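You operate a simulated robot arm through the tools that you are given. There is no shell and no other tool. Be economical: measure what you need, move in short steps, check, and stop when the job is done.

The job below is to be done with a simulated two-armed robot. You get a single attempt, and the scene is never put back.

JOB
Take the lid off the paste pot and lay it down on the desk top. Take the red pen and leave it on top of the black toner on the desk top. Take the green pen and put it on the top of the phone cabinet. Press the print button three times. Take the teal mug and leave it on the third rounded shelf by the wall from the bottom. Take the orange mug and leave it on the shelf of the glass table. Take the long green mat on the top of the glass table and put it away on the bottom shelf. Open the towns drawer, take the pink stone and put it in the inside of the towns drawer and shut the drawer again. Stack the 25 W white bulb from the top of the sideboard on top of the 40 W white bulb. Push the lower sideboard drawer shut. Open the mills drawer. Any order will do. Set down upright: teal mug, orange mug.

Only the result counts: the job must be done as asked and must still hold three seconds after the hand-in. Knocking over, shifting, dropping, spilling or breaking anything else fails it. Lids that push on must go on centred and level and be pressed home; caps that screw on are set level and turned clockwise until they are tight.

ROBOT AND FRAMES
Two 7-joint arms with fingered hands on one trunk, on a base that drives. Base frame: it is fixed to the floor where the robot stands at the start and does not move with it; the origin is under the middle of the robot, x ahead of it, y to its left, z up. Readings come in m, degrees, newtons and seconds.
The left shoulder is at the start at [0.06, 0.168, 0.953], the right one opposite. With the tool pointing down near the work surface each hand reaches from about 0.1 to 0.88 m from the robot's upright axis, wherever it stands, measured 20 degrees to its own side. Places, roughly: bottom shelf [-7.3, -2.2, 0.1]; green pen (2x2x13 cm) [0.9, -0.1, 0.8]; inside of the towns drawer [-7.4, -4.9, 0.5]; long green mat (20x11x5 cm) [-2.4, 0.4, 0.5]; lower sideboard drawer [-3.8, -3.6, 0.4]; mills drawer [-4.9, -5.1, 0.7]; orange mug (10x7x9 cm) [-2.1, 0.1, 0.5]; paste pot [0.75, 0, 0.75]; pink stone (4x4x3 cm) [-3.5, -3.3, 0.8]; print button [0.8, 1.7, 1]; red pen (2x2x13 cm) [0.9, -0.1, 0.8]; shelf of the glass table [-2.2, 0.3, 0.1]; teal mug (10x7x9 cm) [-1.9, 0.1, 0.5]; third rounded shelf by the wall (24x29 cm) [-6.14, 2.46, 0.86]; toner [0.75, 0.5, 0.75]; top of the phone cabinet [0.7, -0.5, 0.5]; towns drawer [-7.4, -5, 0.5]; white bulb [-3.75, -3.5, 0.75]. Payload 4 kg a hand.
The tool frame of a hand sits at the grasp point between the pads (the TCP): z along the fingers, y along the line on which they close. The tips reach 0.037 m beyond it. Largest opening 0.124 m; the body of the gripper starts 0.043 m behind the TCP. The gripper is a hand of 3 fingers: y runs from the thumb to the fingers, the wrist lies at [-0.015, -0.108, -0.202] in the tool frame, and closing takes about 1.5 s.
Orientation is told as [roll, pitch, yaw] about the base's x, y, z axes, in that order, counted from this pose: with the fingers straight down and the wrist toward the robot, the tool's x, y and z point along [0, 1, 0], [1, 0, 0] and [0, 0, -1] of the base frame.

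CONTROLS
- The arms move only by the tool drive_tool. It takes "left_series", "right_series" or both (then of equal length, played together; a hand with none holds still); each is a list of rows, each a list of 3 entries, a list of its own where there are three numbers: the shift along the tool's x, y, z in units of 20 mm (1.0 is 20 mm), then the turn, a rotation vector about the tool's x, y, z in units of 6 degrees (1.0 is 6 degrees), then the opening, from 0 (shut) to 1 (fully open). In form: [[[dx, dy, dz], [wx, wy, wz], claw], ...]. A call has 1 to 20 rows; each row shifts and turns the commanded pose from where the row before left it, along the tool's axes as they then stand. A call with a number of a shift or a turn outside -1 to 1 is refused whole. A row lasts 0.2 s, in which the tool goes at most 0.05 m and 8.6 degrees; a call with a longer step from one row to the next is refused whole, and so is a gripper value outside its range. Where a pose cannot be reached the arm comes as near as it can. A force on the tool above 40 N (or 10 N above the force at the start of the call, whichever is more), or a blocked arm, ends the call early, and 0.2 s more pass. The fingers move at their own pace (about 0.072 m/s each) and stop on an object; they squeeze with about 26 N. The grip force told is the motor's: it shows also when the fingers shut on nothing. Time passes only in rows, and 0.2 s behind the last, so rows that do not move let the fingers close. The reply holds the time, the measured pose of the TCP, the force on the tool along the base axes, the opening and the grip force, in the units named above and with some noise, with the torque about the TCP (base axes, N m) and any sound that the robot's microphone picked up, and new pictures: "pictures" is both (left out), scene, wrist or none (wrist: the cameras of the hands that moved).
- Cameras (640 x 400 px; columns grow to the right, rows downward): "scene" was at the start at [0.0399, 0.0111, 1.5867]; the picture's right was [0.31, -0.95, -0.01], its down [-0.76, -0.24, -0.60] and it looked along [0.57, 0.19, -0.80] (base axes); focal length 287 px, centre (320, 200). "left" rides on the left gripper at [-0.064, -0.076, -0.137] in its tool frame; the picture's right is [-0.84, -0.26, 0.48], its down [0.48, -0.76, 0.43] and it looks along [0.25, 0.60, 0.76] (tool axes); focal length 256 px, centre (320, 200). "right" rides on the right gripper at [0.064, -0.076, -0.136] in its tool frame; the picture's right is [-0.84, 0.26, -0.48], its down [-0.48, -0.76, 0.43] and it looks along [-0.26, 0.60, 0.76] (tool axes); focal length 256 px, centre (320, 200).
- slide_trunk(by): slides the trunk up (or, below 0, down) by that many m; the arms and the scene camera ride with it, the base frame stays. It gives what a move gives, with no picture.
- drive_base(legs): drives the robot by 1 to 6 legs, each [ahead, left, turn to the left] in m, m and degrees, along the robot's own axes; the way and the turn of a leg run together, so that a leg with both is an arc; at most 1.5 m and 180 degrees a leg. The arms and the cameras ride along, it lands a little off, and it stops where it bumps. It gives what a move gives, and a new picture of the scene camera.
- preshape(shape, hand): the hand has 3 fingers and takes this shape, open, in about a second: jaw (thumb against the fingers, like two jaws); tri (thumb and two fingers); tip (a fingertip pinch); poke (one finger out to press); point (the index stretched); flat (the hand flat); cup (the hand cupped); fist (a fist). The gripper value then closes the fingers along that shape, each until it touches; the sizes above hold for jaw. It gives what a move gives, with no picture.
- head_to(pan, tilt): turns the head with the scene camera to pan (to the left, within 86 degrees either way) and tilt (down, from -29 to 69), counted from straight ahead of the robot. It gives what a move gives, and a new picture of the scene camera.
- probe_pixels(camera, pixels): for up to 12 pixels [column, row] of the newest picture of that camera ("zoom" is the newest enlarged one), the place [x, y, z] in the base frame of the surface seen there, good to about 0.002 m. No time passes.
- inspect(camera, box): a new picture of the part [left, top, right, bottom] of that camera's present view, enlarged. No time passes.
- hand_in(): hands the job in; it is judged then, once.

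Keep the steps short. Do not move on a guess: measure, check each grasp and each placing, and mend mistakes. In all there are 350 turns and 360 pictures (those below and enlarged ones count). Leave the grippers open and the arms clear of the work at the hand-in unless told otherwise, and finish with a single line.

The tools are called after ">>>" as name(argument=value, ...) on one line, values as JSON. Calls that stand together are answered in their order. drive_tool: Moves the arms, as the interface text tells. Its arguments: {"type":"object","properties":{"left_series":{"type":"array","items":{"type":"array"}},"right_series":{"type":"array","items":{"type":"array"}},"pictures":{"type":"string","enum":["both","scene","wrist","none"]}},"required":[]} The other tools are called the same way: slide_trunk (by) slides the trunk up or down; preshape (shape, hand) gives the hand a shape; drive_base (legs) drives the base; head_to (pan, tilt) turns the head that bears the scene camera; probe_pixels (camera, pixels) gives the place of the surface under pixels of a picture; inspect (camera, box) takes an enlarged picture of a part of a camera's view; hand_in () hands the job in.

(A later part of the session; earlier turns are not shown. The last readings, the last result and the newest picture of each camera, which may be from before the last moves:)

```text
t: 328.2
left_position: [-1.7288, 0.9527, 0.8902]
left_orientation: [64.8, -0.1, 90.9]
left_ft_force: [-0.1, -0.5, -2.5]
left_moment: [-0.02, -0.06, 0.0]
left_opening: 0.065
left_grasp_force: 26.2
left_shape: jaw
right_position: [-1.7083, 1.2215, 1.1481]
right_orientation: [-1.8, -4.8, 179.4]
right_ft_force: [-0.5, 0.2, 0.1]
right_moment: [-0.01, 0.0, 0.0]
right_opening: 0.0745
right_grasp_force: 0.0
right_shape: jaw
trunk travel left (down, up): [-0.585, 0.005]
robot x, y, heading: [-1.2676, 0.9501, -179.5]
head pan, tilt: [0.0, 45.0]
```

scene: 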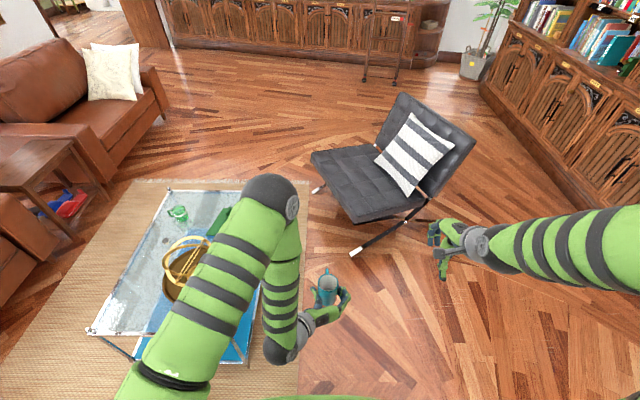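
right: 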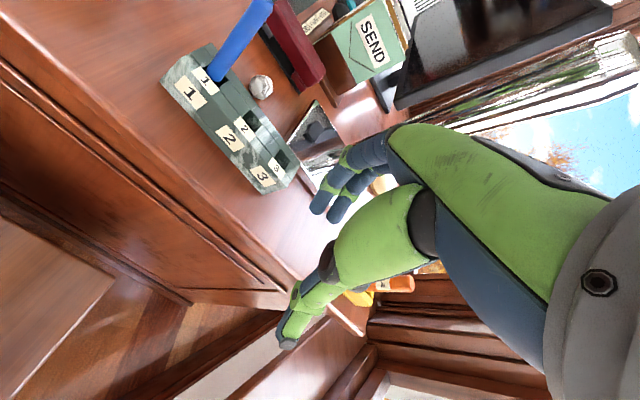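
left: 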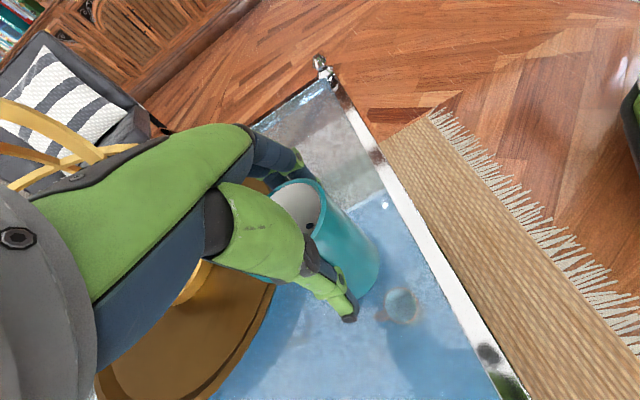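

>>> drive_base(legs=[[0.8, 0, 0], [0, 0, 90]])

>>> head_to(pan=-15, tilt=55)

```text
t: 330.1
left_position: [-1.8341, 0.9005, 0.8864]
left_orientation: [64.1, -0.1, 99.0]
left_ft_force: [-1.4, -0.3, -2.8]
left_moment: [0.01, -0.05, -0.03]
left_opening: 0.0648
left_grasp_force: 26.0
left_shape: jaw
right_position: [-1.8495, 1.1681, 1.1446]
right_orientation: [-1.9, -4.0, -172.3]
right_ft_force: [-0.9, -0.8, 0.1]
right_moment: [0.03, -0.04, 0.02]
right_opening: 0.0742
right_grasp_force: 0.1
right_shape: jaw
trunk travel left (down, up): [-0.585, 0.005]
robot x, y, heading: [-1.3707, 0.9597, -171.1]
head pan, tilt: [0.0, 45.0]
stopped in leg 1: the robot was blocked; the commanded pose is now the measured one
```

scene: 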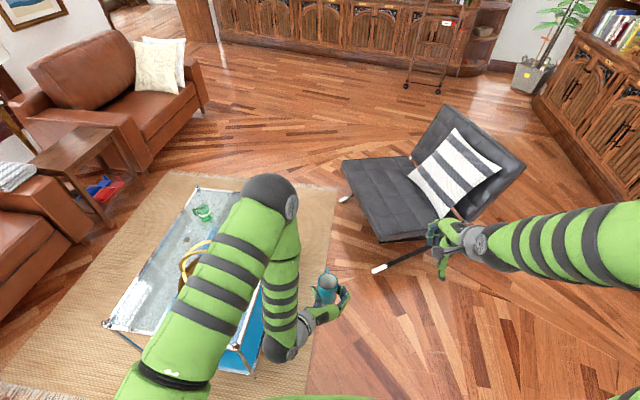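

```text
t: 330.8
left_position: [-1.8298, 0.9031, 0.8873]
left_orientation: [64.4, 0.0, 98.8]
left_ft_force: [0.1, 1.0, -2.3]
left_moment: [0.03, -0.1, -0.01]
left_opening: 0.0646
left_grasp_force: 25.6
left_shape: jaw
right_position: [-1.8456, 1.1722, 1.1459]
right_orientation: [-1.8, -4.3, -172.2]
right_ft_force: [-0.1, 0.4, 0.0]
right_moment: [-0.02, 0.0, -0.04]
right_opening: 0.0746
right_grasp_force: 0.1
right_shape: jaw
trunk travel left (down, up): [-0.585, 0.005]
robot x, y, heading: [-1.3674, 0.9602, -171.3]
head pan, tilt: [-15.0, 55.0]
```

scene: 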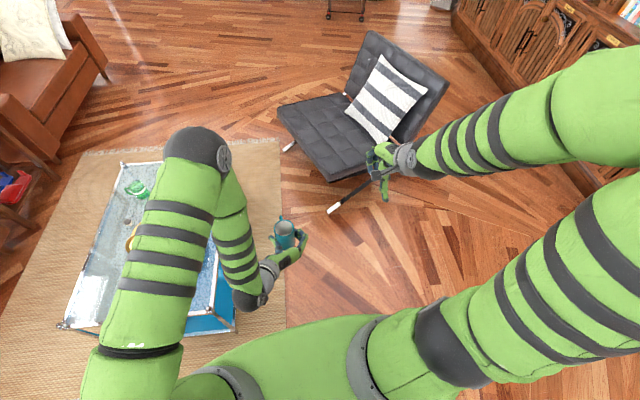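

>>> head_to(pan=30, tilt=60)

>>> probe_pixels(camera="scene", pixels=[[320, 200], [200, 200], [320, 300], [420, 250], [250, 120]])

```text
t: 331.9
left_position: [-1.8309, 0.9034, 0.888]
left_orientation: [64.3, -0.1, 98.9]
left_ft_force: [0.3, -0.1, -2.2]
left_moment: [-0.02, -0.06, 0.0]
left_opening: 0.0646
left_grasp_force: 25.8
left_shape: jaw
right_position: [-1.8452, 1.1723, 1.1451]
right_orientation: [-1.9, -4.3, -172.4]
right_ft_force: [0.8, -0.3, -0.3]
right_moment: [0.02, -0.04, -0.03]
right_opening: 0.0743
right_grasp_force: 0.0
right_shape: jaw
trunk travel left (down, up): [-0.585, 0.005]
robot x, y, heading: [-1.3704, 0.9609, -171.4]
head pan, tilt: [30.0, 60.0]
```

scene: 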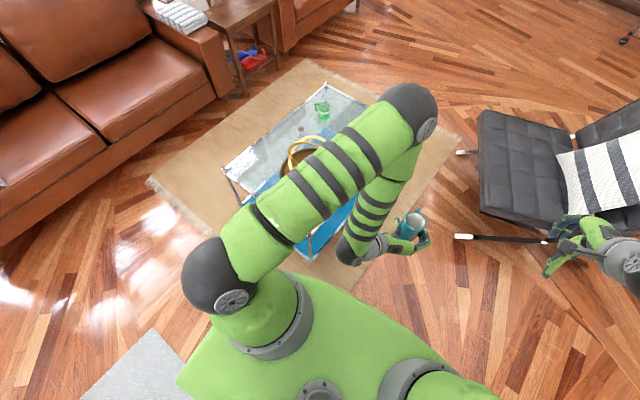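

```text
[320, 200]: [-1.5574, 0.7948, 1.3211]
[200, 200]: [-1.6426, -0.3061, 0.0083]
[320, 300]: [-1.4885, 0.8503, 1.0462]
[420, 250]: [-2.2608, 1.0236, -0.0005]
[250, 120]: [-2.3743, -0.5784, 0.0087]
```

Probably the base stalled on the rug's edge. I retry in shorter legs, straightening and staying a bit further from the rug.

>>> drive_base(legs=[[0, 0, -8], [0.2, -0.08, 0], [0.25, 0, 0], [0.25, 0, 0]])

```text
t: 333.7
left_position: [-1.8325, 0.9342, 0.887]
left_orientation: [64.4, 0.0, 99.8]
left_ft_force: [0.6, 0.4, -1.8]
left_moment: [-0.04, -0.07, -0.03]
left_opening: 0.0648
left_grasp_force: 26.3
left_shape: jaw
right_position: [-1.8501, 1.2035, 1.1451]
right_orientation: [-1.8, -4.3, -171.5]
right_ft_force: [-0.7, -0.2, -0.5]
right_moment: [-0.05, 0.04, 0.02]
right_opening: 0.0742
right_grasp_force: 0.0
right_shape: jaw
trunk travel left (down, up): [-0.585, 0.005]
robot x, y, heading: [-1.3734, 0.9973, -170.3]
head pan, tilt: [30.0, 60.0]
stopped in leg 2: the robot was blocked; the commanded pose is now the measured one
```

scene: 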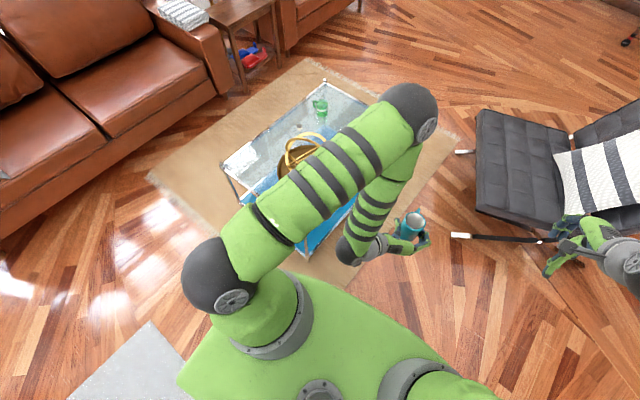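

The base corner seems to be against the table leg (base half-length ≈0.44, half-width ≈0.35). I back off and look at the passage north of the lounge chair.

>>> drive_base(legs=[[-0.25, -0.15, -9]])

>>> head_to(pan=-30, tilt=35)

```text
t: 335.7
left_position: [-1.6105, 1.1732, 0.8856]
left_orientation: [63.9, -0.1, 90.9]
left_ft_force: [-1.1, -0.4, -1.3]
left_moment: [0.01, -0.04, -0.02]
left_opening: 0.0649
left_grasp_force: 25.7
left_shape: jaw
right_position: [-1.5909, 1.4417, 1.1441]
right_orientation: [-1.9, -4.0, 179.5]
right_ft_force: [-0.7, -0.4, -0.4]
right_moment: [0.02, -0.08, 0.02]
right_opening: 0.0743
right_grasp_force: 0.0
right_shape: jaw
trunk travel left (down, up): [-0.585, 0.005]
robot x, y, heading: [-1.1391, 1.1673, -179.5]
head pan, tilt: [30.0, 60.0]
```

scene: 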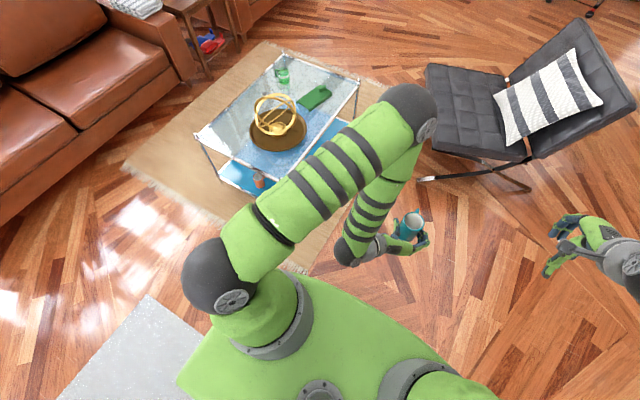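

```text
t: 337.0
left_position: [-1.6151, 1.1886, 0.8902]
left_orientation: [64.7, 0.0, 90.9]
left_ft_force: [-0.1, -0.5, -2.1]
left_moment: [-0.01, -0.06, -0.02]
left_opening: 0.065
left_grasp_force: 26.2
left_shape: jaw
right_position: [-1.6001, 1.4566, 1.152]
right_orientation: [-2.0, -5.7, 179.7]
right_ft_force: [0.4, 0.0, 1.3]
right_moment: [0.04, 0.0, -0.01]
right_opening: 0.0745
right_grasp_force: 0.0
right_shape: jaw
trunk travel left (down, up): [-0.585, 0.005]
robot x, y, heading: [-1.155, 1.186, -179.2]
head pan, tilt: [-30.0, 35.0]
```

scene: 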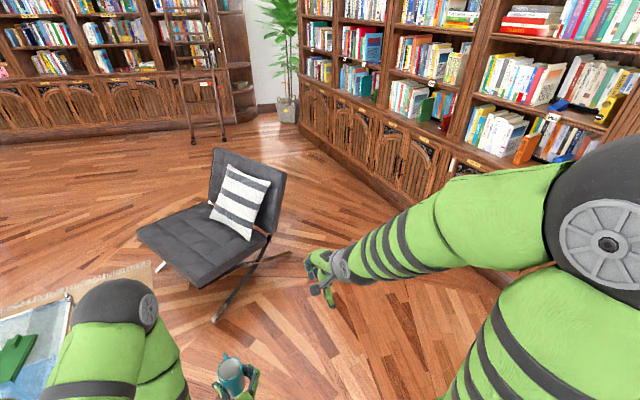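

>>> probe_pixels(camera="scene", pixels=[[283, 180], [215, 152], [288, 253], [213, 320], [140, 237], [345, 165], [400, 190], [480, 270], [300, 130], [290, 115], [160, 265], [230, 80]])

```text
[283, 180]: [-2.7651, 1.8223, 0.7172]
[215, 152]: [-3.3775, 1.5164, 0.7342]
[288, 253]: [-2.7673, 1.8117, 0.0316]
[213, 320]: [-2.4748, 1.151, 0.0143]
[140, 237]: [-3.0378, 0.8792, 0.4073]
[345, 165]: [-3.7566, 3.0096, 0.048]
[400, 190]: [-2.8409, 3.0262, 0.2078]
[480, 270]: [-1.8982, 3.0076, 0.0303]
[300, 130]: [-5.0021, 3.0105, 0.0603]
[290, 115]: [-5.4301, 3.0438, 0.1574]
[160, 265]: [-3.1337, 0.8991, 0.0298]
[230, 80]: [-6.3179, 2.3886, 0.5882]
```

>>> probe_pixels(camera="scene", pixels=[[600, 200], [560, 230], [470, 200], [190, 142], [223, 138], [212, 60]])

>>> drive_base(legs=[[0, -0.6, 0], [0, -0.5, 0]])

```text
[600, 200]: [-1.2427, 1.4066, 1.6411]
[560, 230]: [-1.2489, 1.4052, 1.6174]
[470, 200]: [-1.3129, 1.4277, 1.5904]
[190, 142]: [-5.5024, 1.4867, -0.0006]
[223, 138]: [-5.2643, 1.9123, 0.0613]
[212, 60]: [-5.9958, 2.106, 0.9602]
```

```text
t: 342.9
left_position: [-1.6147, 2.2662, 0.8877]
left_orientation: [64.6, -0.1, 90.9]
left_ft_force: [-0.7, 0.1, -2.7]
left_moment: [-0.02, -0.1, 0.02]
left_opening: 0.0647
left_grasp_force: 26.0
left_shape: jaw
right_position: [-1.5943, 2.5335, 1.1488]
right_orientation: [-1.9, -4.8, 179.6]
right_ft_force: [0.1, 1.0, 0.7]
right_moment: [-0.05, 0.01, -0.03]
right_opening: 0.0743
right_grasp_force: 0.0
right_shape: jaw
trunk travel left (down, up): [-0.585, 0.005]
robot x, y, heading: [-1.1569, 2.2612, -179.1]
head pan, tilt: [-30.0, 35.0]
```

scene: 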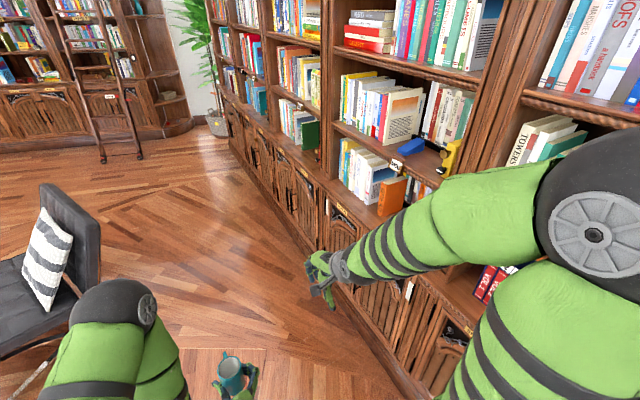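

>>> drive_base(legs=[[0, -0.2, -0.9], [1.4, 0, 0], [1.4, 0, 0], [0.8, 0, 0]])

>>> head_to(pan=0, tilt=35)

```text
t: 361.6
left_position: [-5.2201, 2.5084, 0.8894]
left_orientation: [64.6, -0.1, 89.4]
left_ft_force: [0.4, 0.9, -2.7]
left_moment: [0.01, -0.06, 0.01]
left_opening: 0.0647
left_grasp_force: 26.2
left_shape: jaw
right_position: [-5.1916, 2.7769, 1.1494]
right_orientation: [-2.0, -4.8, 178.1]
right_ft_force: [-0.6, 0.3, 0.2]
right_moment: [-0.02, -0.01, 0.01]
right_opening: 0.0747
right_grasp_force: 0.0
right_shape: jaw
trunk travel left (down, up): [-0.585, 0.005]
robot x, y, heading: [-4.7599, 2.4904, 179.0]
head pan, tilt: [-30.0, 35.0]
```

scene: 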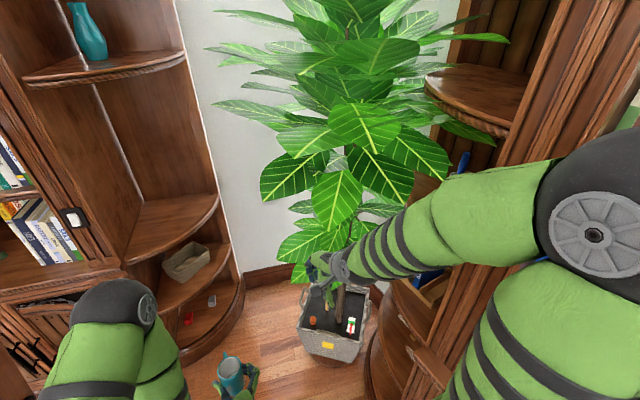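

```text
t: 362.5
left_position: [-5.2196, 2.5077, 0.8894]
left_orientation: [64.6, 0.0, 89.3]
left_ft_force: [0.8, -1.1, -3.1]
left_moment: [-0.04, -0.08, -0.03]
left_opening: 0.0645
left_grasp_force: 26.1
left_shape: jaw
right_position: [-5.1916, 2.7768, 1.1488]
right_orientation: [-2.1, -4.8, 178.0]
right_ft_force: [0.0, -0.1, 0.4]
right_moment: [0.02, 0.01, -0.01]
right_opening: 0.0746
right_grasp_force: 0.1
right_shape: jaw
trunk travel left (down, up): [-0.585, 0.005]
robot x, y, heading: [-4.7593, 2.4942, 179.3]
head pan, tilt: [0.0, 35.0]
```

scene: 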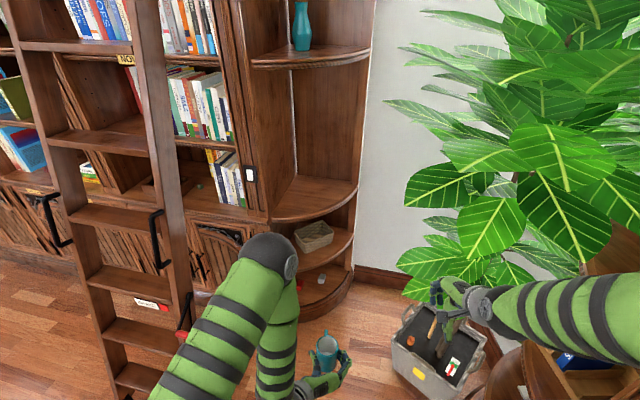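

>>> probe_pixels(camera="scene", pixels=[[312, 195], [290, 210], [350, 185], [325, 215], [300, 180], [275, 215], [330, 55], [160, 240], [190, 300], [450, 295], [430, 260], [330, 280]])

>>> inspect(camera="scene", box=[220, 40, 400, 320])

```text
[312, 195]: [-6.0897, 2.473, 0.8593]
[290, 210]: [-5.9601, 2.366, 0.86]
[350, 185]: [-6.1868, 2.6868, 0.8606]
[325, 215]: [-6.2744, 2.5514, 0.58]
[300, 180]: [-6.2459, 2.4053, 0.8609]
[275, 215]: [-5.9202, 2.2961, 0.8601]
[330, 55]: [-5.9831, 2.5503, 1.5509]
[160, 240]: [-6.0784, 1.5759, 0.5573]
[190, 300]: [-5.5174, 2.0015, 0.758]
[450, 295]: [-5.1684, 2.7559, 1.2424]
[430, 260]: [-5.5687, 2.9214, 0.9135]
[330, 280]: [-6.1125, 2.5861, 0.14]
```

```text
1.43 times, centred on (310, 180) of scene
```

zoom: 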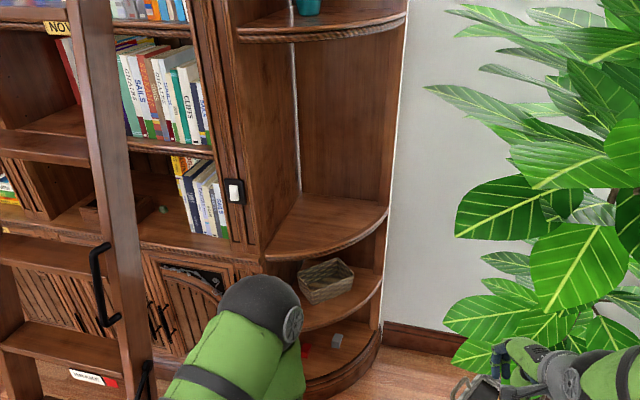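

Third shelf is clear, z 0.86. I tuck the right hand away from the plant leaves, and check the pot and ladder.

>>> probe_pixels(camera="scene", pixels=[[395, 350], [440, 375], [480, 340], [400, 310], [410, 255], [390, 190], [410, 100], [150, 385], [165, 330]])

>>> drive_tool(right_series=[[[0.75, -0.95, 0], [0, 0, 0], 0.5], [[0.75, -0.95, 0], [0, 0, 0], 0.5], [[0.75, -0.95, 0], [0, 0, 0], 0.5], [[0.75, -0.95, 0], [0, 0, 0], 0.5], [[0.75, -0.95, 0], [0, 0, 0], 0.5], [[0.75, -0.95, 0], [0, 0, 0], 0.5], [[0.75, -0.95, 0], [0, 0, 0], 0.5], [[0.75, -0.95, 0], [0, 0, 0], 0.5], [[0.75, -0.95, 0], [0, 0, 0], 0.5], [[0.75, -0.95, 0], [0, 0, 0], 0.5]], pictures="scene")

```text
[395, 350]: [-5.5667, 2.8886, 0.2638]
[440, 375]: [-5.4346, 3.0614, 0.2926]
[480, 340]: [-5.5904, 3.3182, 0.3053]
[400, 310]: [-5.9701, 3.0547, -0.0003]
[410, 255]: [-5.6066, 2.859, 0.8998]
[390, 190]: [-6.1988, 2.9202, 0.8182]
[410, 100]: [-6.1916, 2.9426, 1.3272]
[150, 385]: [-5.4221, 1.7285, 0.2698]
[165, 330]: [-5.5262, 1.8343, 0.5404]
```

```text
t: 364.7
left_position: [-5.2207, 2.5089, 0.8898]
left_orientation: [64.6, 0.0, 89.4]
left_ft_force: [0.5, -0.3, -3.0]
left_moment: [-0.05, -0.07, 0.04]
left_opening: 0.0648
left_grasp_force: 25.6
left_shape: jaw
right_position: [-5.192, 2.7775, 1.1484]
right_orientation: [-2.0, -4.8, 178.1]
right_ft_force: [-0.3, -0.2, -0.3]
right_moment: [-0.02, 0.0, -0.02]
right_opening: 0.0626
right_grasp_force: 0.1
right_shape: jaw
right hand out of reach, approached as far as the arm can: row 1, 2, 3, 4, 5, 6, 7, 8, 9, 10
trunk travel left (down, up): [-0.585, 0.005]
robot x, y, heading: [-4.7584, 2.4963, 179.3]
head pan, tilt: [0.0, 35.0]
```

scene: 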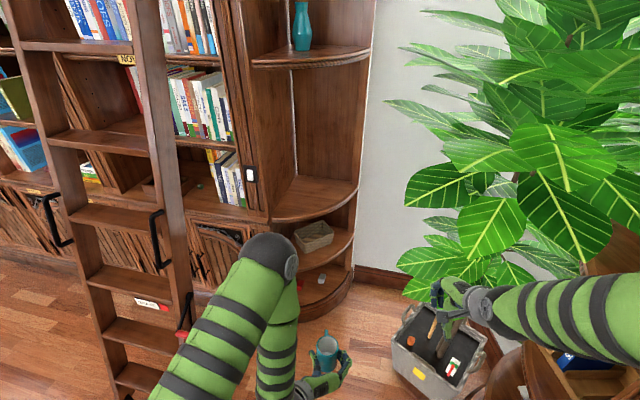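

>>> drive_tool(right_series=[[[1, 0.3, 0.3], [0, 0, 0], 0.5], [[1, 0.3, 0.3], [0, 0, 0], 0.5], [[1, 0.3, 0.3], [0, 0, 0], 0.5], [[1, 0.3, 0.3], [0, 0, 0], 0.5], [[1, 0, 0.3], [0, 0, 0], 0.5], [[1, 0, 0.3], [0, 0, 0], 0.5], [[1, 0, 0.3], [0, 0, 0], 0.5]], pictures="none")

```text
t: 366.3
left_position: [-5.2198, 2.5098, 0.8884]
left_orientation: [64.6, -0.1, 89.4]
left_ft_force: [-0.1, 0.7, -2.2]
left_moment: [-0.01, -0.03, -0.01]
left_opening: 0.0649
left_grasp_force: 25.9
left_shape: jaw
right_position: [-5.2356, 2.6389, 1.1083]
right_orientation: [-2.0, -4.8, 178.0]
right_ft_force: [-0.3, 0.0, 0.5]
right_moment: [0.01, -0.01, 0.02]
right_opening: 0.0622
right_grasp_force: 0.0
right_shape: jaw
right hand out of reach, approached as far as the arm can: row 1
trunk travel left (down, up): [-0.585, 0.005]
robot x, y, heading: [-4.7647, 2.4931, 179.3]
head pan, tilt: [0.0, 35.0]
```

>>> drive_tool(left_series=[[[0.903, 0, -0.429], [0, -0.25, 0], 0], [[0.903, 0, -0.429], [0, 0, 0], 0], [[0.903, 0, -0.429], [0, 0, 0], 0], [[0.6, 0, -0.28], [0, 0, 0], 0], [[0, 0, 0], [0, 0, 0], 0]], pictures="none")

>>> drive_base(legs=[[0.3, 0.03, 0.5], [0.17, 0.02, 0]])

```text
t: 367.5
left_position: [-5.2196, 2.5084, 0.9625]
left_orientation: [63.1, -0.1, 89.4]
left_ft_force: [0.1, 0.6, -2.9]
left_moment: [-0.05, -0.06, 0.01]
left_opening: 0.0648
left_grasp_force: 26.3
left_shape: jaw
right_position: [-5.2342, 2.6398, 1.1092]
right_orientation: [-2.0, -4.9, 178.0]
right_ft_force: [-0.6, -0.4, 0.4]
right_moment: [0.0, 0.0, 0.0]
right_opening: 0.062
right_grasp_force: 0.0
right_shape: jaw
trunk travel left (down, up): [-0.585, 0.005]
robot x, y, heading: [-4.761, 2.4939, 179.2]
head pan, tilt: [0.0, 35.0]
```

```text
t: 370.6
left_position: [-5.6931, 2.4534, 0.9619]
left_orientation: [63.0, -0.1, 90.2]
left_ft_force: [-1.0, 0.3, -1.6]
left_moment: [-0.04, -0.1, 0.0]
left_opening: 0.0647
left_grasp_force: 26.0
left_shape: jaw
right_position: [-5.7098, 2.5849, 1.1093]
right_orientation: [-2.0, -4.6, 179.0]
right_ft_force: [-0.8, -0.3, -0.7]
right_moment: [0.0, 0.0, 0.01]
right_opening: 0.0621
right_grasp_force: 0.0
right_shape: jaw
trunk travel left (down, up): [-0.585, 0.005]
robot x, y, heading: [-5.231, 2.4427, 180.1]
head pan, tilt: [0.0, 35.0]
```

scene: 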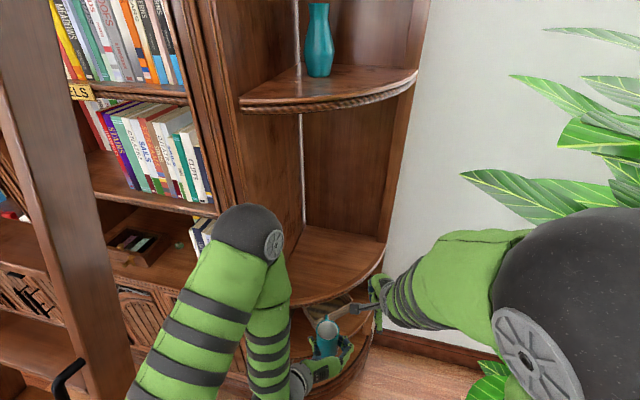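

I extend the left hand over the third shelf, keeping clear of the side panel (target mug ≈(-6.09,2.49)).

>>> drive_tool(left_series=[[[0.449, 0.1, 0.893], [0, 0, 0], 0], [[0.449, 0.1, 0.893], [0, 0, 0], 0], [[0.449, 0.1, 0.893], [0, 0, 0], 0], [[0.449, 0.1, 0.893], [0, 0, 0], 0], [[0.449, 0.1, 0.893], [0, 0, 0], 0], [[0.449, 0.1, 0.893], [0, 0, 0], 0], [[0.449, 0.1, 0.893], [0, 0, 0], 0], [[0.449, 0.1, 0.893], [0, 0, 0], 0], [[0.449, 0.1, 0.893], [0, 0, 0], 0], [[0.449, 0.1, 0.893], [0, 0, 0], 0], [[0.449, 0.1, 0.893], [0, 0, 0], 0], [[0.449, 0.1, 0.893], [0, 0, 0], 0], [[0.449, 0.1, 0.893], [0, 0, 0], 0], [[0.449, 0.1, 0.893], [0, 0, 0], 0], [[0.449, 0.1, 0.893], [0, 0, 0], 0], [[0.449, 0.1, 0.893], [0, 0, 0], 0], [[0.449, 0.1, 0.893], [0, 0, 0], 0], [[0.449, 0.1, 0.893], [0, 0, 0], 0], [[0, 0, 0], [0, 0, 0], 0]], pictures="both")

```text
t: 374.6
left_position: [-6.0521, 2.4883, 0.9618]
left_orientation: [63.1, -0.1, 90.2]
left_ft_force: [-0.1, -0.5, -2.0]
left_moment: [-0.01, -0.07, 0.02]
left_opening: 0.0647
left_grasp_force: 25.9
left_shape: jaw
right_position: [-5.7084, 2.5854, 1.1083]
right_orientation: [-2.0, -4.8, 178.9]
right_ft_force: [0.2, 0.5, 1.3]
right_moment: [0.01, 0.02, 0.0]
right_opening: 0.0624
right_grasp_force: 0.1
right_shape: jaw
trunk travel left (down, up): [-0.585, 0.005]
robot x, y, heading: [-5.2294, 2.4461, 179.7]
head pan, tilt: [0.0, 35.0]
```

scene: 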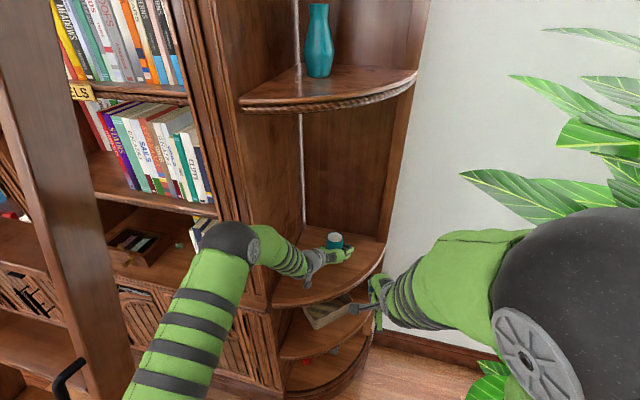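
left: 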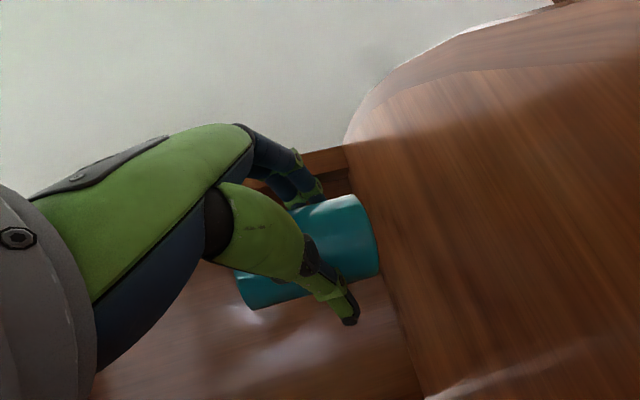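

>>> drive_tool(left_series=[[[0.449, 0, 0.893], [0, 0, 0], 0], [[-0.893, 0, 0.449], [0, 0, 0], 0], [[-0.8, 0, 0.4], [0, 0, 0], 0], [[-0.2, 0, 0.1], [0, 0, 0], 0], [[-0.15, 0, 0.075], [0, 0, 0], 0], [[0, 0, 0], [0, 0, 0], 0]], pictures="none")

>>> drive_tool(left_series=[[[-0.12, 0, 0.06], [0, 0, 0], 0], [[-0.1, 0, 0.05], [0, 0, 0], 0], [[0, 0, 0], [0, 0, 0], 0]], pictures="none")

```text
t: 376.1
left_position: [-6.0733, 2.4877, 0.9145]
left_orientation: [63.0, -0.1, 90.2]
left_ft_force: [0.3, -0.2, -2.7]
left_moment: [-0.02, -0.03, 0.04]
left_opening: 0.0646
left_grasp_force: 26.8
left_shape: jaw
right_position: [-5.709, 2.5854, 1.1081]
right_orientation: [-2.0, -4.7, 179.0]
right_ft_force: [0.3, -0.4, 0.6]
right_moment: [-0.03, 0.0, -0.02]
right_opening: 0.0621
right_grasp_force: 0.0
right_shape: jaw
trunk travel left (down, up): [-0.585, 0.005]
robot x, y, heading: [-5.2332, 2.4451, 179.7]
head pan, tilt: [0.0, 35.0]
```

```text
t: 376.9
left_position: [-6.0719, 2.488, 0.9101]
left_orientation: [63.1, -0.1, 90.2]
left_ft_force: [-0.7, -0.5, -1.9]
left_moment: [-0.01, -0.07, 0.04]
left_opening: 0.0646
left_grasp_force: 25.9
left_shape: jaw
right_position: [-5.7084, 2.5852, 1.1093]
right_orientation: [-2.1, -4.8, 178.9]
right_ft_force: [-0.2, 0.2, 0.3]
right_moment: [0.01, 0.02, 0.02]
right_opening: 0.062
right_grasp_force: 0.1
right_shape: jaw
trunk travel left (down, up): [-0.585, 0.005]
robot x, y, heading: [-5.2326, 2.4452, 180.1]
head pan, tilt: [0.0, 35.0]
```

>>> drive_tool(left_series=[[[-0.1, 0, 0.05], [0, 0, 0], 0], [[-0.1, 0, 0.05], [0, 0, 0], 0], [[0, 0, 0], [0, 0, 0], 0]], pictures="none")

>>> drive_tool(left_series=[[[-0.1, 0, 0.05], [0, 0, 0], 0], [[0, 0, 0], [0, 0, 0], 0]], pictures="none")

>>> inspect(camera="left", box=[240, 150, 420, 330])

```text
t: 377.6
left_position: [-6.0733, 2.4874, 0.9053]
left_orientation: [63.1, -0.1, 90.2]
left_ft_force: [-0.4, -0.4, -2.2]
left_moment: [-0.01, -0.05, 0.03]
left_opening: 0.0645
left_grasp_force: 25.4
left_shape: jaw
right_position: [-5.7096, 2.5851, 1.1088]
right_orientation: [-1.9, -4.9, 178.8]
right_ft_force: [0.4, 0.3, -0.6]
right_moment: [-0.02, 0.01, 0.01]
right_opening: 0.0622
right_grasp_force: 0.1
right_shape: jaw
trunk travel left (down, up): [-0.585, 0.005]
robot x, y, heading: [-5.2327, 2.442, 179.9]
head pan, tilt: [0.0, 35.0]
```

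```text
t: 378.2
left_position: [-6.0726, 2.4887, 0.9039]
left_orientation: [63.0, 0.0, 90.3]
left_ft_force: [0.4, 0.2, 0.7]
left_moment: [0.04, 0.03, -0.03]
left_opening: 0.0648
left_grasp_force: 26.5
left_shape: jaw
right_position: [-5.709, 2.5848, 1.1098]
right_orientation: [-2.0, -4.8, 178.9]
right_ft_force: [0.4, -0.5, -0.3]
right_moment: [-0.01, -0.03, 0.02]
right_opening: 0.0624
right_grasp_force: 0.2
right_shape: jaw
trunk travel left (down, up): [-0.585, 0.005]
robot x, y, heading: [-5.232, 2.4453, 180.3]
head pan, tilt: [0.0, 35.0]
```

```text
2.22 times, centred on (330, 240) of left
```

zoom: 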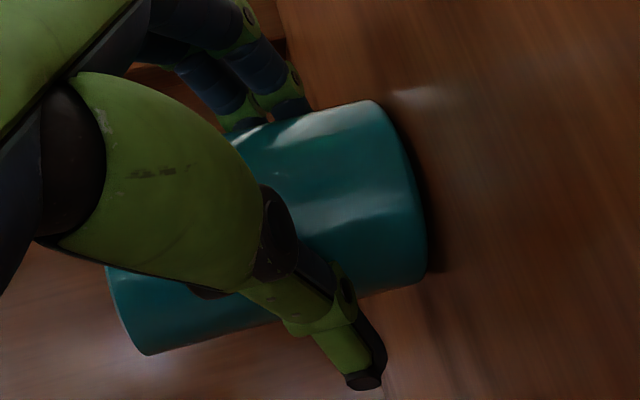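

Just touching (weight unloaded). I press 1 mm more, release and withdraw horizontally.

>>> drive_tool(left_series=[[[-0.06, 0, 0.03], [0, 0, 0], 0], [[0, 0, 0], [0, 0, 0], 0.55], [[0, 0, 0], [0, 0, 0], 0.65], [[0, 0, 0], [0, 0, 0], 0.8], [[0, 0, 0], [0, 0, 0], 0.9], [[-0.2, 0, -0.45], [0, 0, 0], 0.9], [[-0.449, 0, -0.893], [0, 0, 0], 0.9], [[-0.449, 0, -0.893], [0, 0, 0], 0.9], [[-0.449, 0, -0.893], [0, 0, 0], 0.9], [[-0.449, 0, -0.893], [0, 0, 0], 0.9], [[-0.449, 0, -0.893], [0, 0, 0], 0.9], [[-0.449, 0, -0.893], [0, 0, 0], 0.9], [[-0.449, 0, -0.893], [0, 0, 0], 0.9], [[-0.449, 0, -0.893], [0, 0, 0], 0.9], [[-0.449, 0, -0.893], [0, 0, 0], 0.9], [[-0.449, 0, -0.893], [0, 0, 0], 0.9], [[-0.449, 0, -0.893], [0, 0, 0], 0.9], [[-0.449, 0, -0.893], [0, 0, 0], 0.9]], pictures="scene")

>>> inspect(camera="scene", box=[230, 160, 430, 340])

```text
t: 382.1
left_position: [-5.8222, 2.4892, 0.9037]
left_orientation: [63.1, 0.0, 90.2]
left_ft_force: [-0.5, -0.3, 0.2]
left_moment: [0.01, -0.01, 0.02]
left_opening: 0.1115
left_grasp_force: 0.1
left_shape: jaw
right_position: [-5.7086, 2.585, 1.1098]
right_orientation: [-2.0, -4.8, 178.9]
right_ft_force: [-0.2, 0.2, 0.8]
right_moment: [0.0, 0.01, 0.02]
right_opening: 0.0624
right_grasp_force: 0.1
right_shape: jaw
trunk travel left (down, up): [-0.585, 0.005]
robot x, y, heading: [-5.2268, 2.4402, 179.9]
head pan, tilt: [0.0, 35.0]
```

scene: 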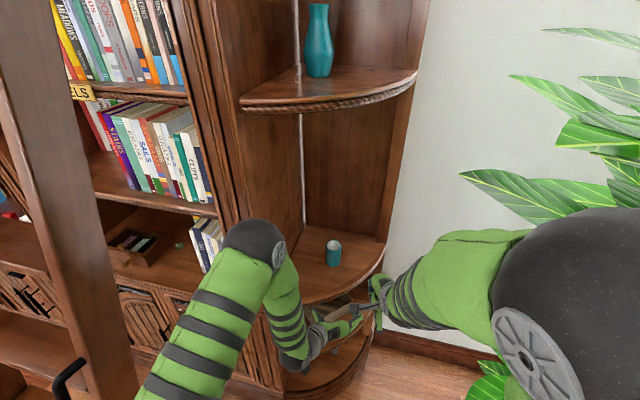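

```text
2.22 times, centred on (330, 250) of scene
```

zoom: 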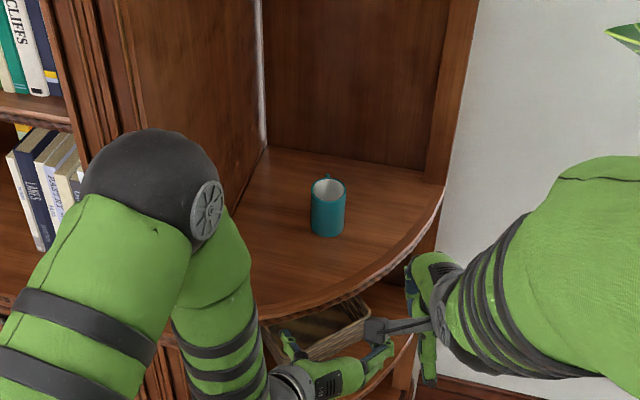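

Teal mug stands on the third rounded shelf. I retract and back out, then turn toward +x for the mat.

>>> drive_base(legs=[[-0.7, 0, 0]])

>>> drive_tool(left_series=[[[0.2, 0, -1], [0, 0, 0], 0.6], [[0.2, 0, -1], [0, 0, 0], 0.6], [[0.2, 0, -1], [0, 0, 0], 0.6], [[0.2, 0, -1], [0, 0, 0], 0.6], [[0, 0, -1], [0, 0, 0], 0.6], [[0, 0, -1], [0, 0, 0], 0.6]], pictures="none")

>>> drive_base(legs=[[0, 0.6, 90], [0, 0, 90]])

```text
t: 385.9
left_position: [-5.1234, 2.4881, 0.904]
left_orientation: [63.0, -0.1, 90.3]
left_ft_force: [-0.2, -0.3, 0.5]
left_moment: [0.01, 0.0, 0.03]
left_opening: 0.1112
left_grasp_force: 0.0
left_shape: jaw
right_position: [-5.0093, 2.5846, 1.1094]
right_orientation: [-2.0, -4.8, 178.9]
right_ft_force: [0.2, 0.5, 0.8]
right_moment: [0.01, 0.0, -0.03]
right_opening: 0.062
right_grasp_force: 0.0
right_shape: jaw
trunk travel left (down, up): [-0.585, 0.005]
robot x, y, heading: [-4.5292, 2.4444, 179.9]
head pan, tilt: [0.0, 35.0]
```

scene: 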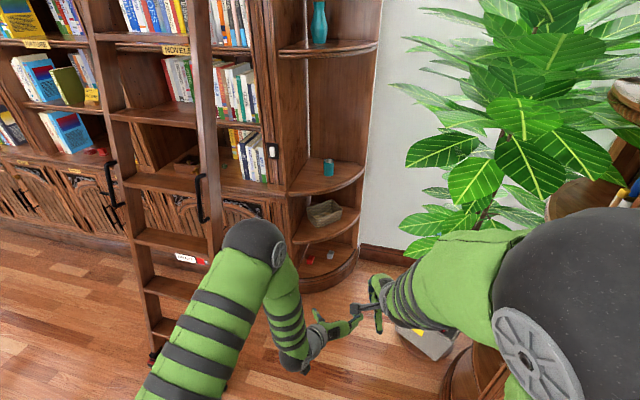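

```text
t: 387.3
left_position: [-5.0236, 2.4898, 0.9734]
left_orientation: [63.1, -0.2, 90.1]
left_ft_force: [-0.1, 0.2, 0.4]
left_moment: [0.01, 0.02, -0.01]
left_opening: 0.0747
left_grasp_force: 0.1
left_shape: jaw
right_position: [-5.0082, 2.5858, 1.1087]
right_orientation: [-2.0, -4.8, 178.8]
right_ft_force: [-0.2, -0.5, 0.4]
right_moment: [0.01, -0.01, -0.05]
right_opening: 0.0623
right_grasp_force: 0.2
right_shape: jaw
trunk travel left (down, up): [-0.585, 0.005]
robot x, y, heading: [-4.5266, 2.4438, 180.1]
head pan, tilt: [0.0, 35.0]
```

```text
t: 395.3
left_position: [-3.655, 2.0231, 0.9715]
left_orientation: [63.1, -0.1, -89.3]
left_ft_force: [0.4, -0.1, -0.4]
left_moment: [-0.01, 0.04, 0.04]
left_opening: 0.0745
left_grasp_force: 0.1
left_shape: jaw
right_position: [-3.6691, 1.9282, 1.108]
right_orientation: [-2.0, -4.8, -0.5]
right_ft_force: [-0.5, 0.0, -0.8]
right_moment: [0.0, -0.03, -0.03]
right_opening: 0.062
right_grasp_force: 0.0
right_shape: jaw
trunk travel left (down, up): [-0.585, 0.005]
robot x, y, heading: [-4.1493, 2.0666, 0.7]
head pan, tilt: [0.0, 35.0]
cut short: leg 1
```

scene: 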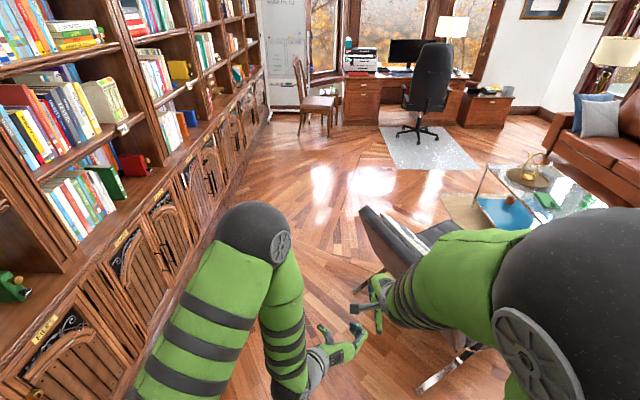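

>>> drive_base(legs=[[0, -0.85, -0.7], [0, -0.82, 0]])

>>> head_to(pan=-5, tilt=45)

```text
t: 403.8
left_position: [-3.6703, 0.3473, 0.9714]
left_orientation: [63.2, -0.1, -90.5]
left_ft_force: [0.3, -0.6, -0.1]
left_moment: [0.01, 0.03, 0.02]
left_opening: 0.0748
left_grasp_force: 0.1
left_shape: jaw
right_position: [-3.6858, 0.2519, 1.11]
right_orientation: [-2.0, -4.7, -1.7]
right_ft_force: [0.6, -0.5, 0.5]
right_moment: [0.04, -0.02, 0.01]
right_opening: 0.0621
right_grasp_force: 0.1
right_shape: jaw
trunk travel left (down, up): [-0.585, 0.005]
robot x, y, heading: [-4.1624, 0.3982, -0.5]
head pan, tilt: [0.0, 35.0]
```

scene: 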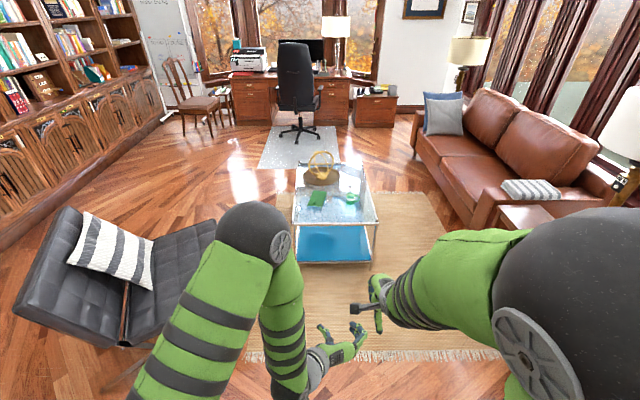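

```text
t: 404.5
left_position: [-3.6694, 0.3471, 0.9727]
left_orientation: [63.1, -0.1, -90.4]
left_ft_force: [0.2, -0.3, 0.3]
left_moment: [0.01, 0.01, 0.0]
left_opening: 0.0746
left_grasp_force: 0.0
left_shape: jaw
right_position: [-3.6864, 0.2525, 1.1083]
right_orientation: [-2.0, -4.7, -1.7]
right_ft_force: [0.1, -0.6, -0.1]
right_moment: [-0.01, 0.0, -0.02]
right_opening: 0.062
right_grasp_force: 0.1
right_shape: jaw
trunk travel left (down, up): [-0.585, 0.005]
robot x, y, heading: [-4.1586, 0.3982, -0.6]
head pan, tilt: [-5.0, 45.0]
```

scene: 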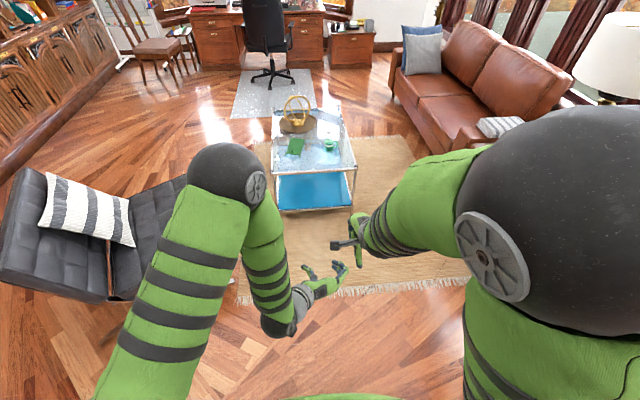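

>>> drive_base(legs=[[0.5, -0.1, 0.6], [0.5, -0.04, 0]])

>>> slide_trunk(by=-0.25)

>>> head_to(pan=0, tilt=45)

```text
t: 409.6
left_position: [-2.6904, 0.2278, 0.9427]
left_orientation: [60.2, 0.2, -89.2]
left_ft_force: [1.2, 0.8, -1.0]
left_moment: [-0.02, 0.0, 0.0]
left_opening: 0.0742
left_grasp_force: 0.1
left_shape: jaw
right_position: [-2.7021, 0.1302, 1.0805]
right_orientation: [-1.5, -1.7, -0.4]
right_ft_force: [0.8, 0.0, -0.8]
right_moment: [0.02, 0.11, 0.02]
right_opening: 0.0621
right_grasp_force: 0.0
right_shape: jaw
trunk travel left (down, up): [-0.585, 0.005]
robot x, y, heading: [-3.2304, 0.2636, 0.7]
head pan, tilt: [-5.0, 45.0]
stopped in leg 2: the robot was blocked; the commanded pose is now the measured one
```

scene: 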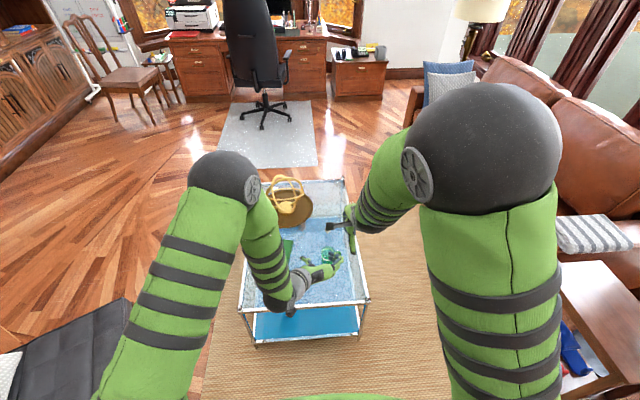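

```text
t: 412.2
left_position: [-2.6979, 0.2253, 0.6979]
left_orientation: [60.8, 0.0, -89.3]
left_ft_force: [-0.7, 0.1, -0.3]
left_moment: [0.02, -0.03, -0.03]
left_opening: 0.0747
left_grasp_force: 0.1
left_shape: jaw
right_position: [-2.7106, 0.1292, 0.8346]
right_orientation: [-1.4, -2.2, -0.4]
right_ft_force: [-1.4, -0.5, -0.2]
right_moment: [0.03, 0.03, -0.02]
right_opening: 0.0621
right_grasp_force: 0.1
right_shape: jaw
trunk travel left (down, up): [-0.335, 0.255]
robot x, y, heading: [-3.2331, 0.2616, 0.9]
head pan, tilt: [-5.0, 45.0]
```

```text
t: 412.9
left_position: [-2.698, 0.2256, 0.6972]
left_orientation: [60.7, 0.2, -89.3]
left_ft_force: [0.4, -0.2, 0.1]
left_moment: [-0.02, 0.01, 0.0]
left_opening: 0.0745
left_grasp_force: 0.1
left_shape: jaw
right_position: [-2.7107, 0.13, 0.8359]
right_orientation: [-1.5, -2.2, -0.5]
right_ft_force: [-0.8, -0.2, -0.4]
right_moment: [-0.03, 0.01, 0.0]
right_opening: 0.0621
right_grasp_force: 0.0
right_shape: jaw
trunk travel left (down, up): [-0.335, 0.255]
robot x, y, heading: [-3.2275, 0.266, 0.5]
head pan, tilt: [0.0, 45.0]
```

scene: 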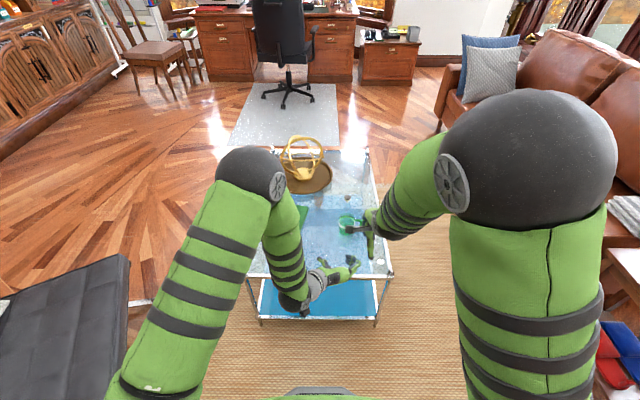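

>>> probe_pixels(camera="scene", pixels=[[252, 277], [390, 275], [262, 320], [375, 320], [306, 210], [350, 222], [110, 270], [142, 303], [580, 290], [450, 330]])

>>> inspect(camera="scene", box=[230, 130, 410, 340])

```text
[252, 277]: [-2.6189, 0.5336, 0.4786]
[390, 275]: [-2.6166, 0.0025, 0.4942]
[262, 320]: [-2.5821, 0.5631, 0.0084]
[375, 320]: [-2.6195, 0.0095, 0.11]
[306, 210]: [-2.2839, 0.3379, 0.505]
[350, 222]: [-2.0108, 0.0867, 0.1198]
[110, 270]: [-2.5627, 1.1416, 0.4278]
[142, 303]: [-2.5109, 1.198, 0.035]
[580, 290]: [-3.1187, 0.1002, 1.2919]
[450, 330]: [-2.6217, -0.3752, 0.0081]
```

```text
1.90 times, centred on (320, 235) of scene
```

zoom: 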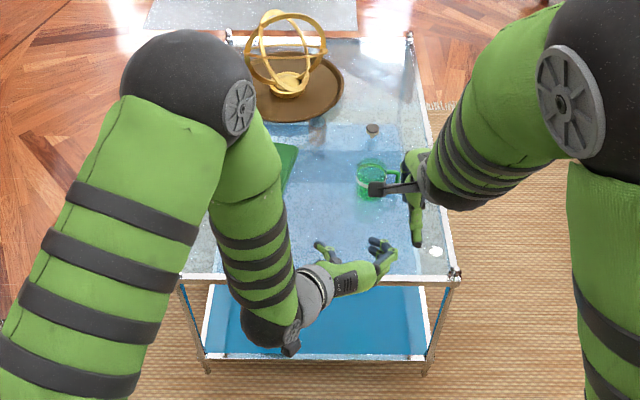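

Likely the rug edge stalls the wheels. Retry a short leg.

>>> drive_base(legs=[[0.09, 0, 0]])

```text
t: 414.0
left_position: [-2.6065, 0.2265, 0.6966]
left_orientation: [60.8, 0.1, -89.2]
left_ft_force: [0.9, -0.2, 0.6]
left_moment: [0.01, 0.0, 0.03]
left_opening: 0.0745
left_grasp_force: 0.1
left_shape: jaw
right_position: [-2.6205, 0.1306, 0.8352]
right_orientation: [-1.5, -2.1, -0.6]
right_ft_force: [0.5, -1.1, 0.0]
right_moment: [-0.02, 0.02, 0.01]
right_opening: 0.0623
right_grasp_force: 0.1
right_shape: jaw
trunk travel left (down, up): [-0.335, 0.255]
robot x, y, heading: [-3.1376, 0.2645, 0.6]
head pan, tilt: [0.0, 45.0]
```

scene: 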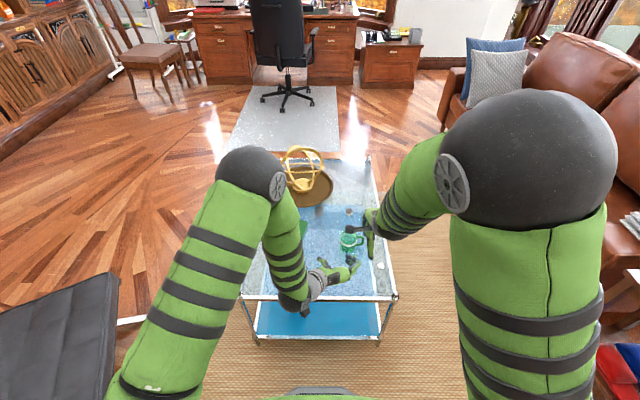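

Now at the table's far end. The mat's near end faces me; I'll grip its sides from the end with nearly horizontal fingers. Move the left hand to a pre-grasp and look.

>>> drive_tool(left_series=[[[-0.26, -0.93, 0.37], [-0.146, 0.1, 0.081], 1], [[-0.26, -0.93, 0.37], [-0.146, 0.1, 0.081], 1], [[-0.26, -0.93, 0.37], [-0.146, 0.1, 0.081], 1], [[-0.26, -0.93, 0.37], [-0.146, 0.1, 0.081], 1], [[-0.26, -0.93, 0.37], [-0.146, 0.1, 0.081], 1], [[-0.26, -0.93, 0.37], [-0.146, 0.1, 0.081], 1], [[-0.26, -0.93, 0.3], [-0.146, 0.1, 0.081], 1], [[-0.26, -0.93, 0.3], [-0.146, 0.1, 0.081], 1], [[-0.26, -0.93, 0.3], [-0.146, 0.1, 0.081], 1], [[-0.2, -0.93, 0.2], [-0.146, 0.1, 0.081], 1], [[-0.2, -0.93, 0.2], [-0.146, 0.1, 0.081], 1], [[-0.2, -0.93, 0.2], [-0.146, 0.1, 0.081], 1], [[0, 0, 0], [0, 0, 0], 1]], pictures="both")

```text
t: 416.8
left_position: [-2.5355, 0.4452, 0.5978]
left_orientation: [66.7, 0.7, -101.5]
left_ft_force: [0.0, -0.2, -0.2]
left_moment: [-0.03, -0.02, -0.02]
left_opening: 0.1237
left_grasp_force: 0.1
left_shape: jaw
right_position: [-2.6033, 0.1308, 0.8208]
right_orientation: [-1.4, -1.0, -0.6]
right_ft_force: [0.7, 0.2, 0.0]
right_moment: [-0.02, 0.0, 0.03]
right_opening: 0.062
right_grasp_force: 0.1
right_shape: jaw
trunk travel left (down, up): [-0.335, 0.255]
robot x, y, heading: [-3.1395, 0.2624, 0.6]
head pan, tilt: [0.0, 45.0]
```

scene: 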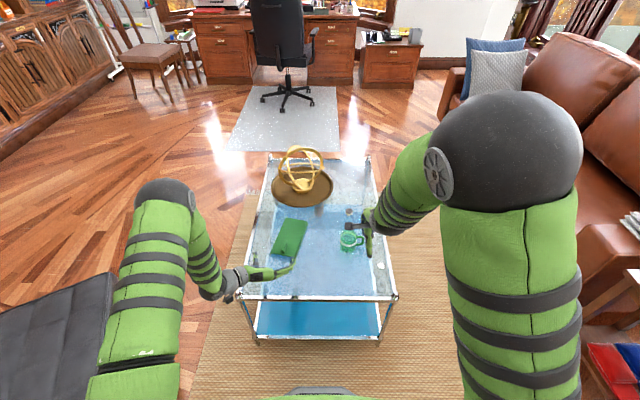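
left: 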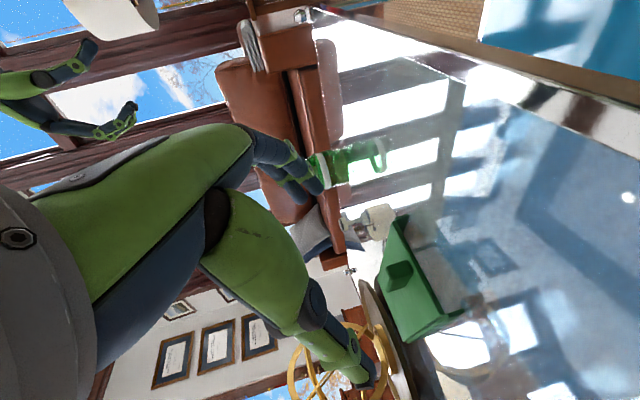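

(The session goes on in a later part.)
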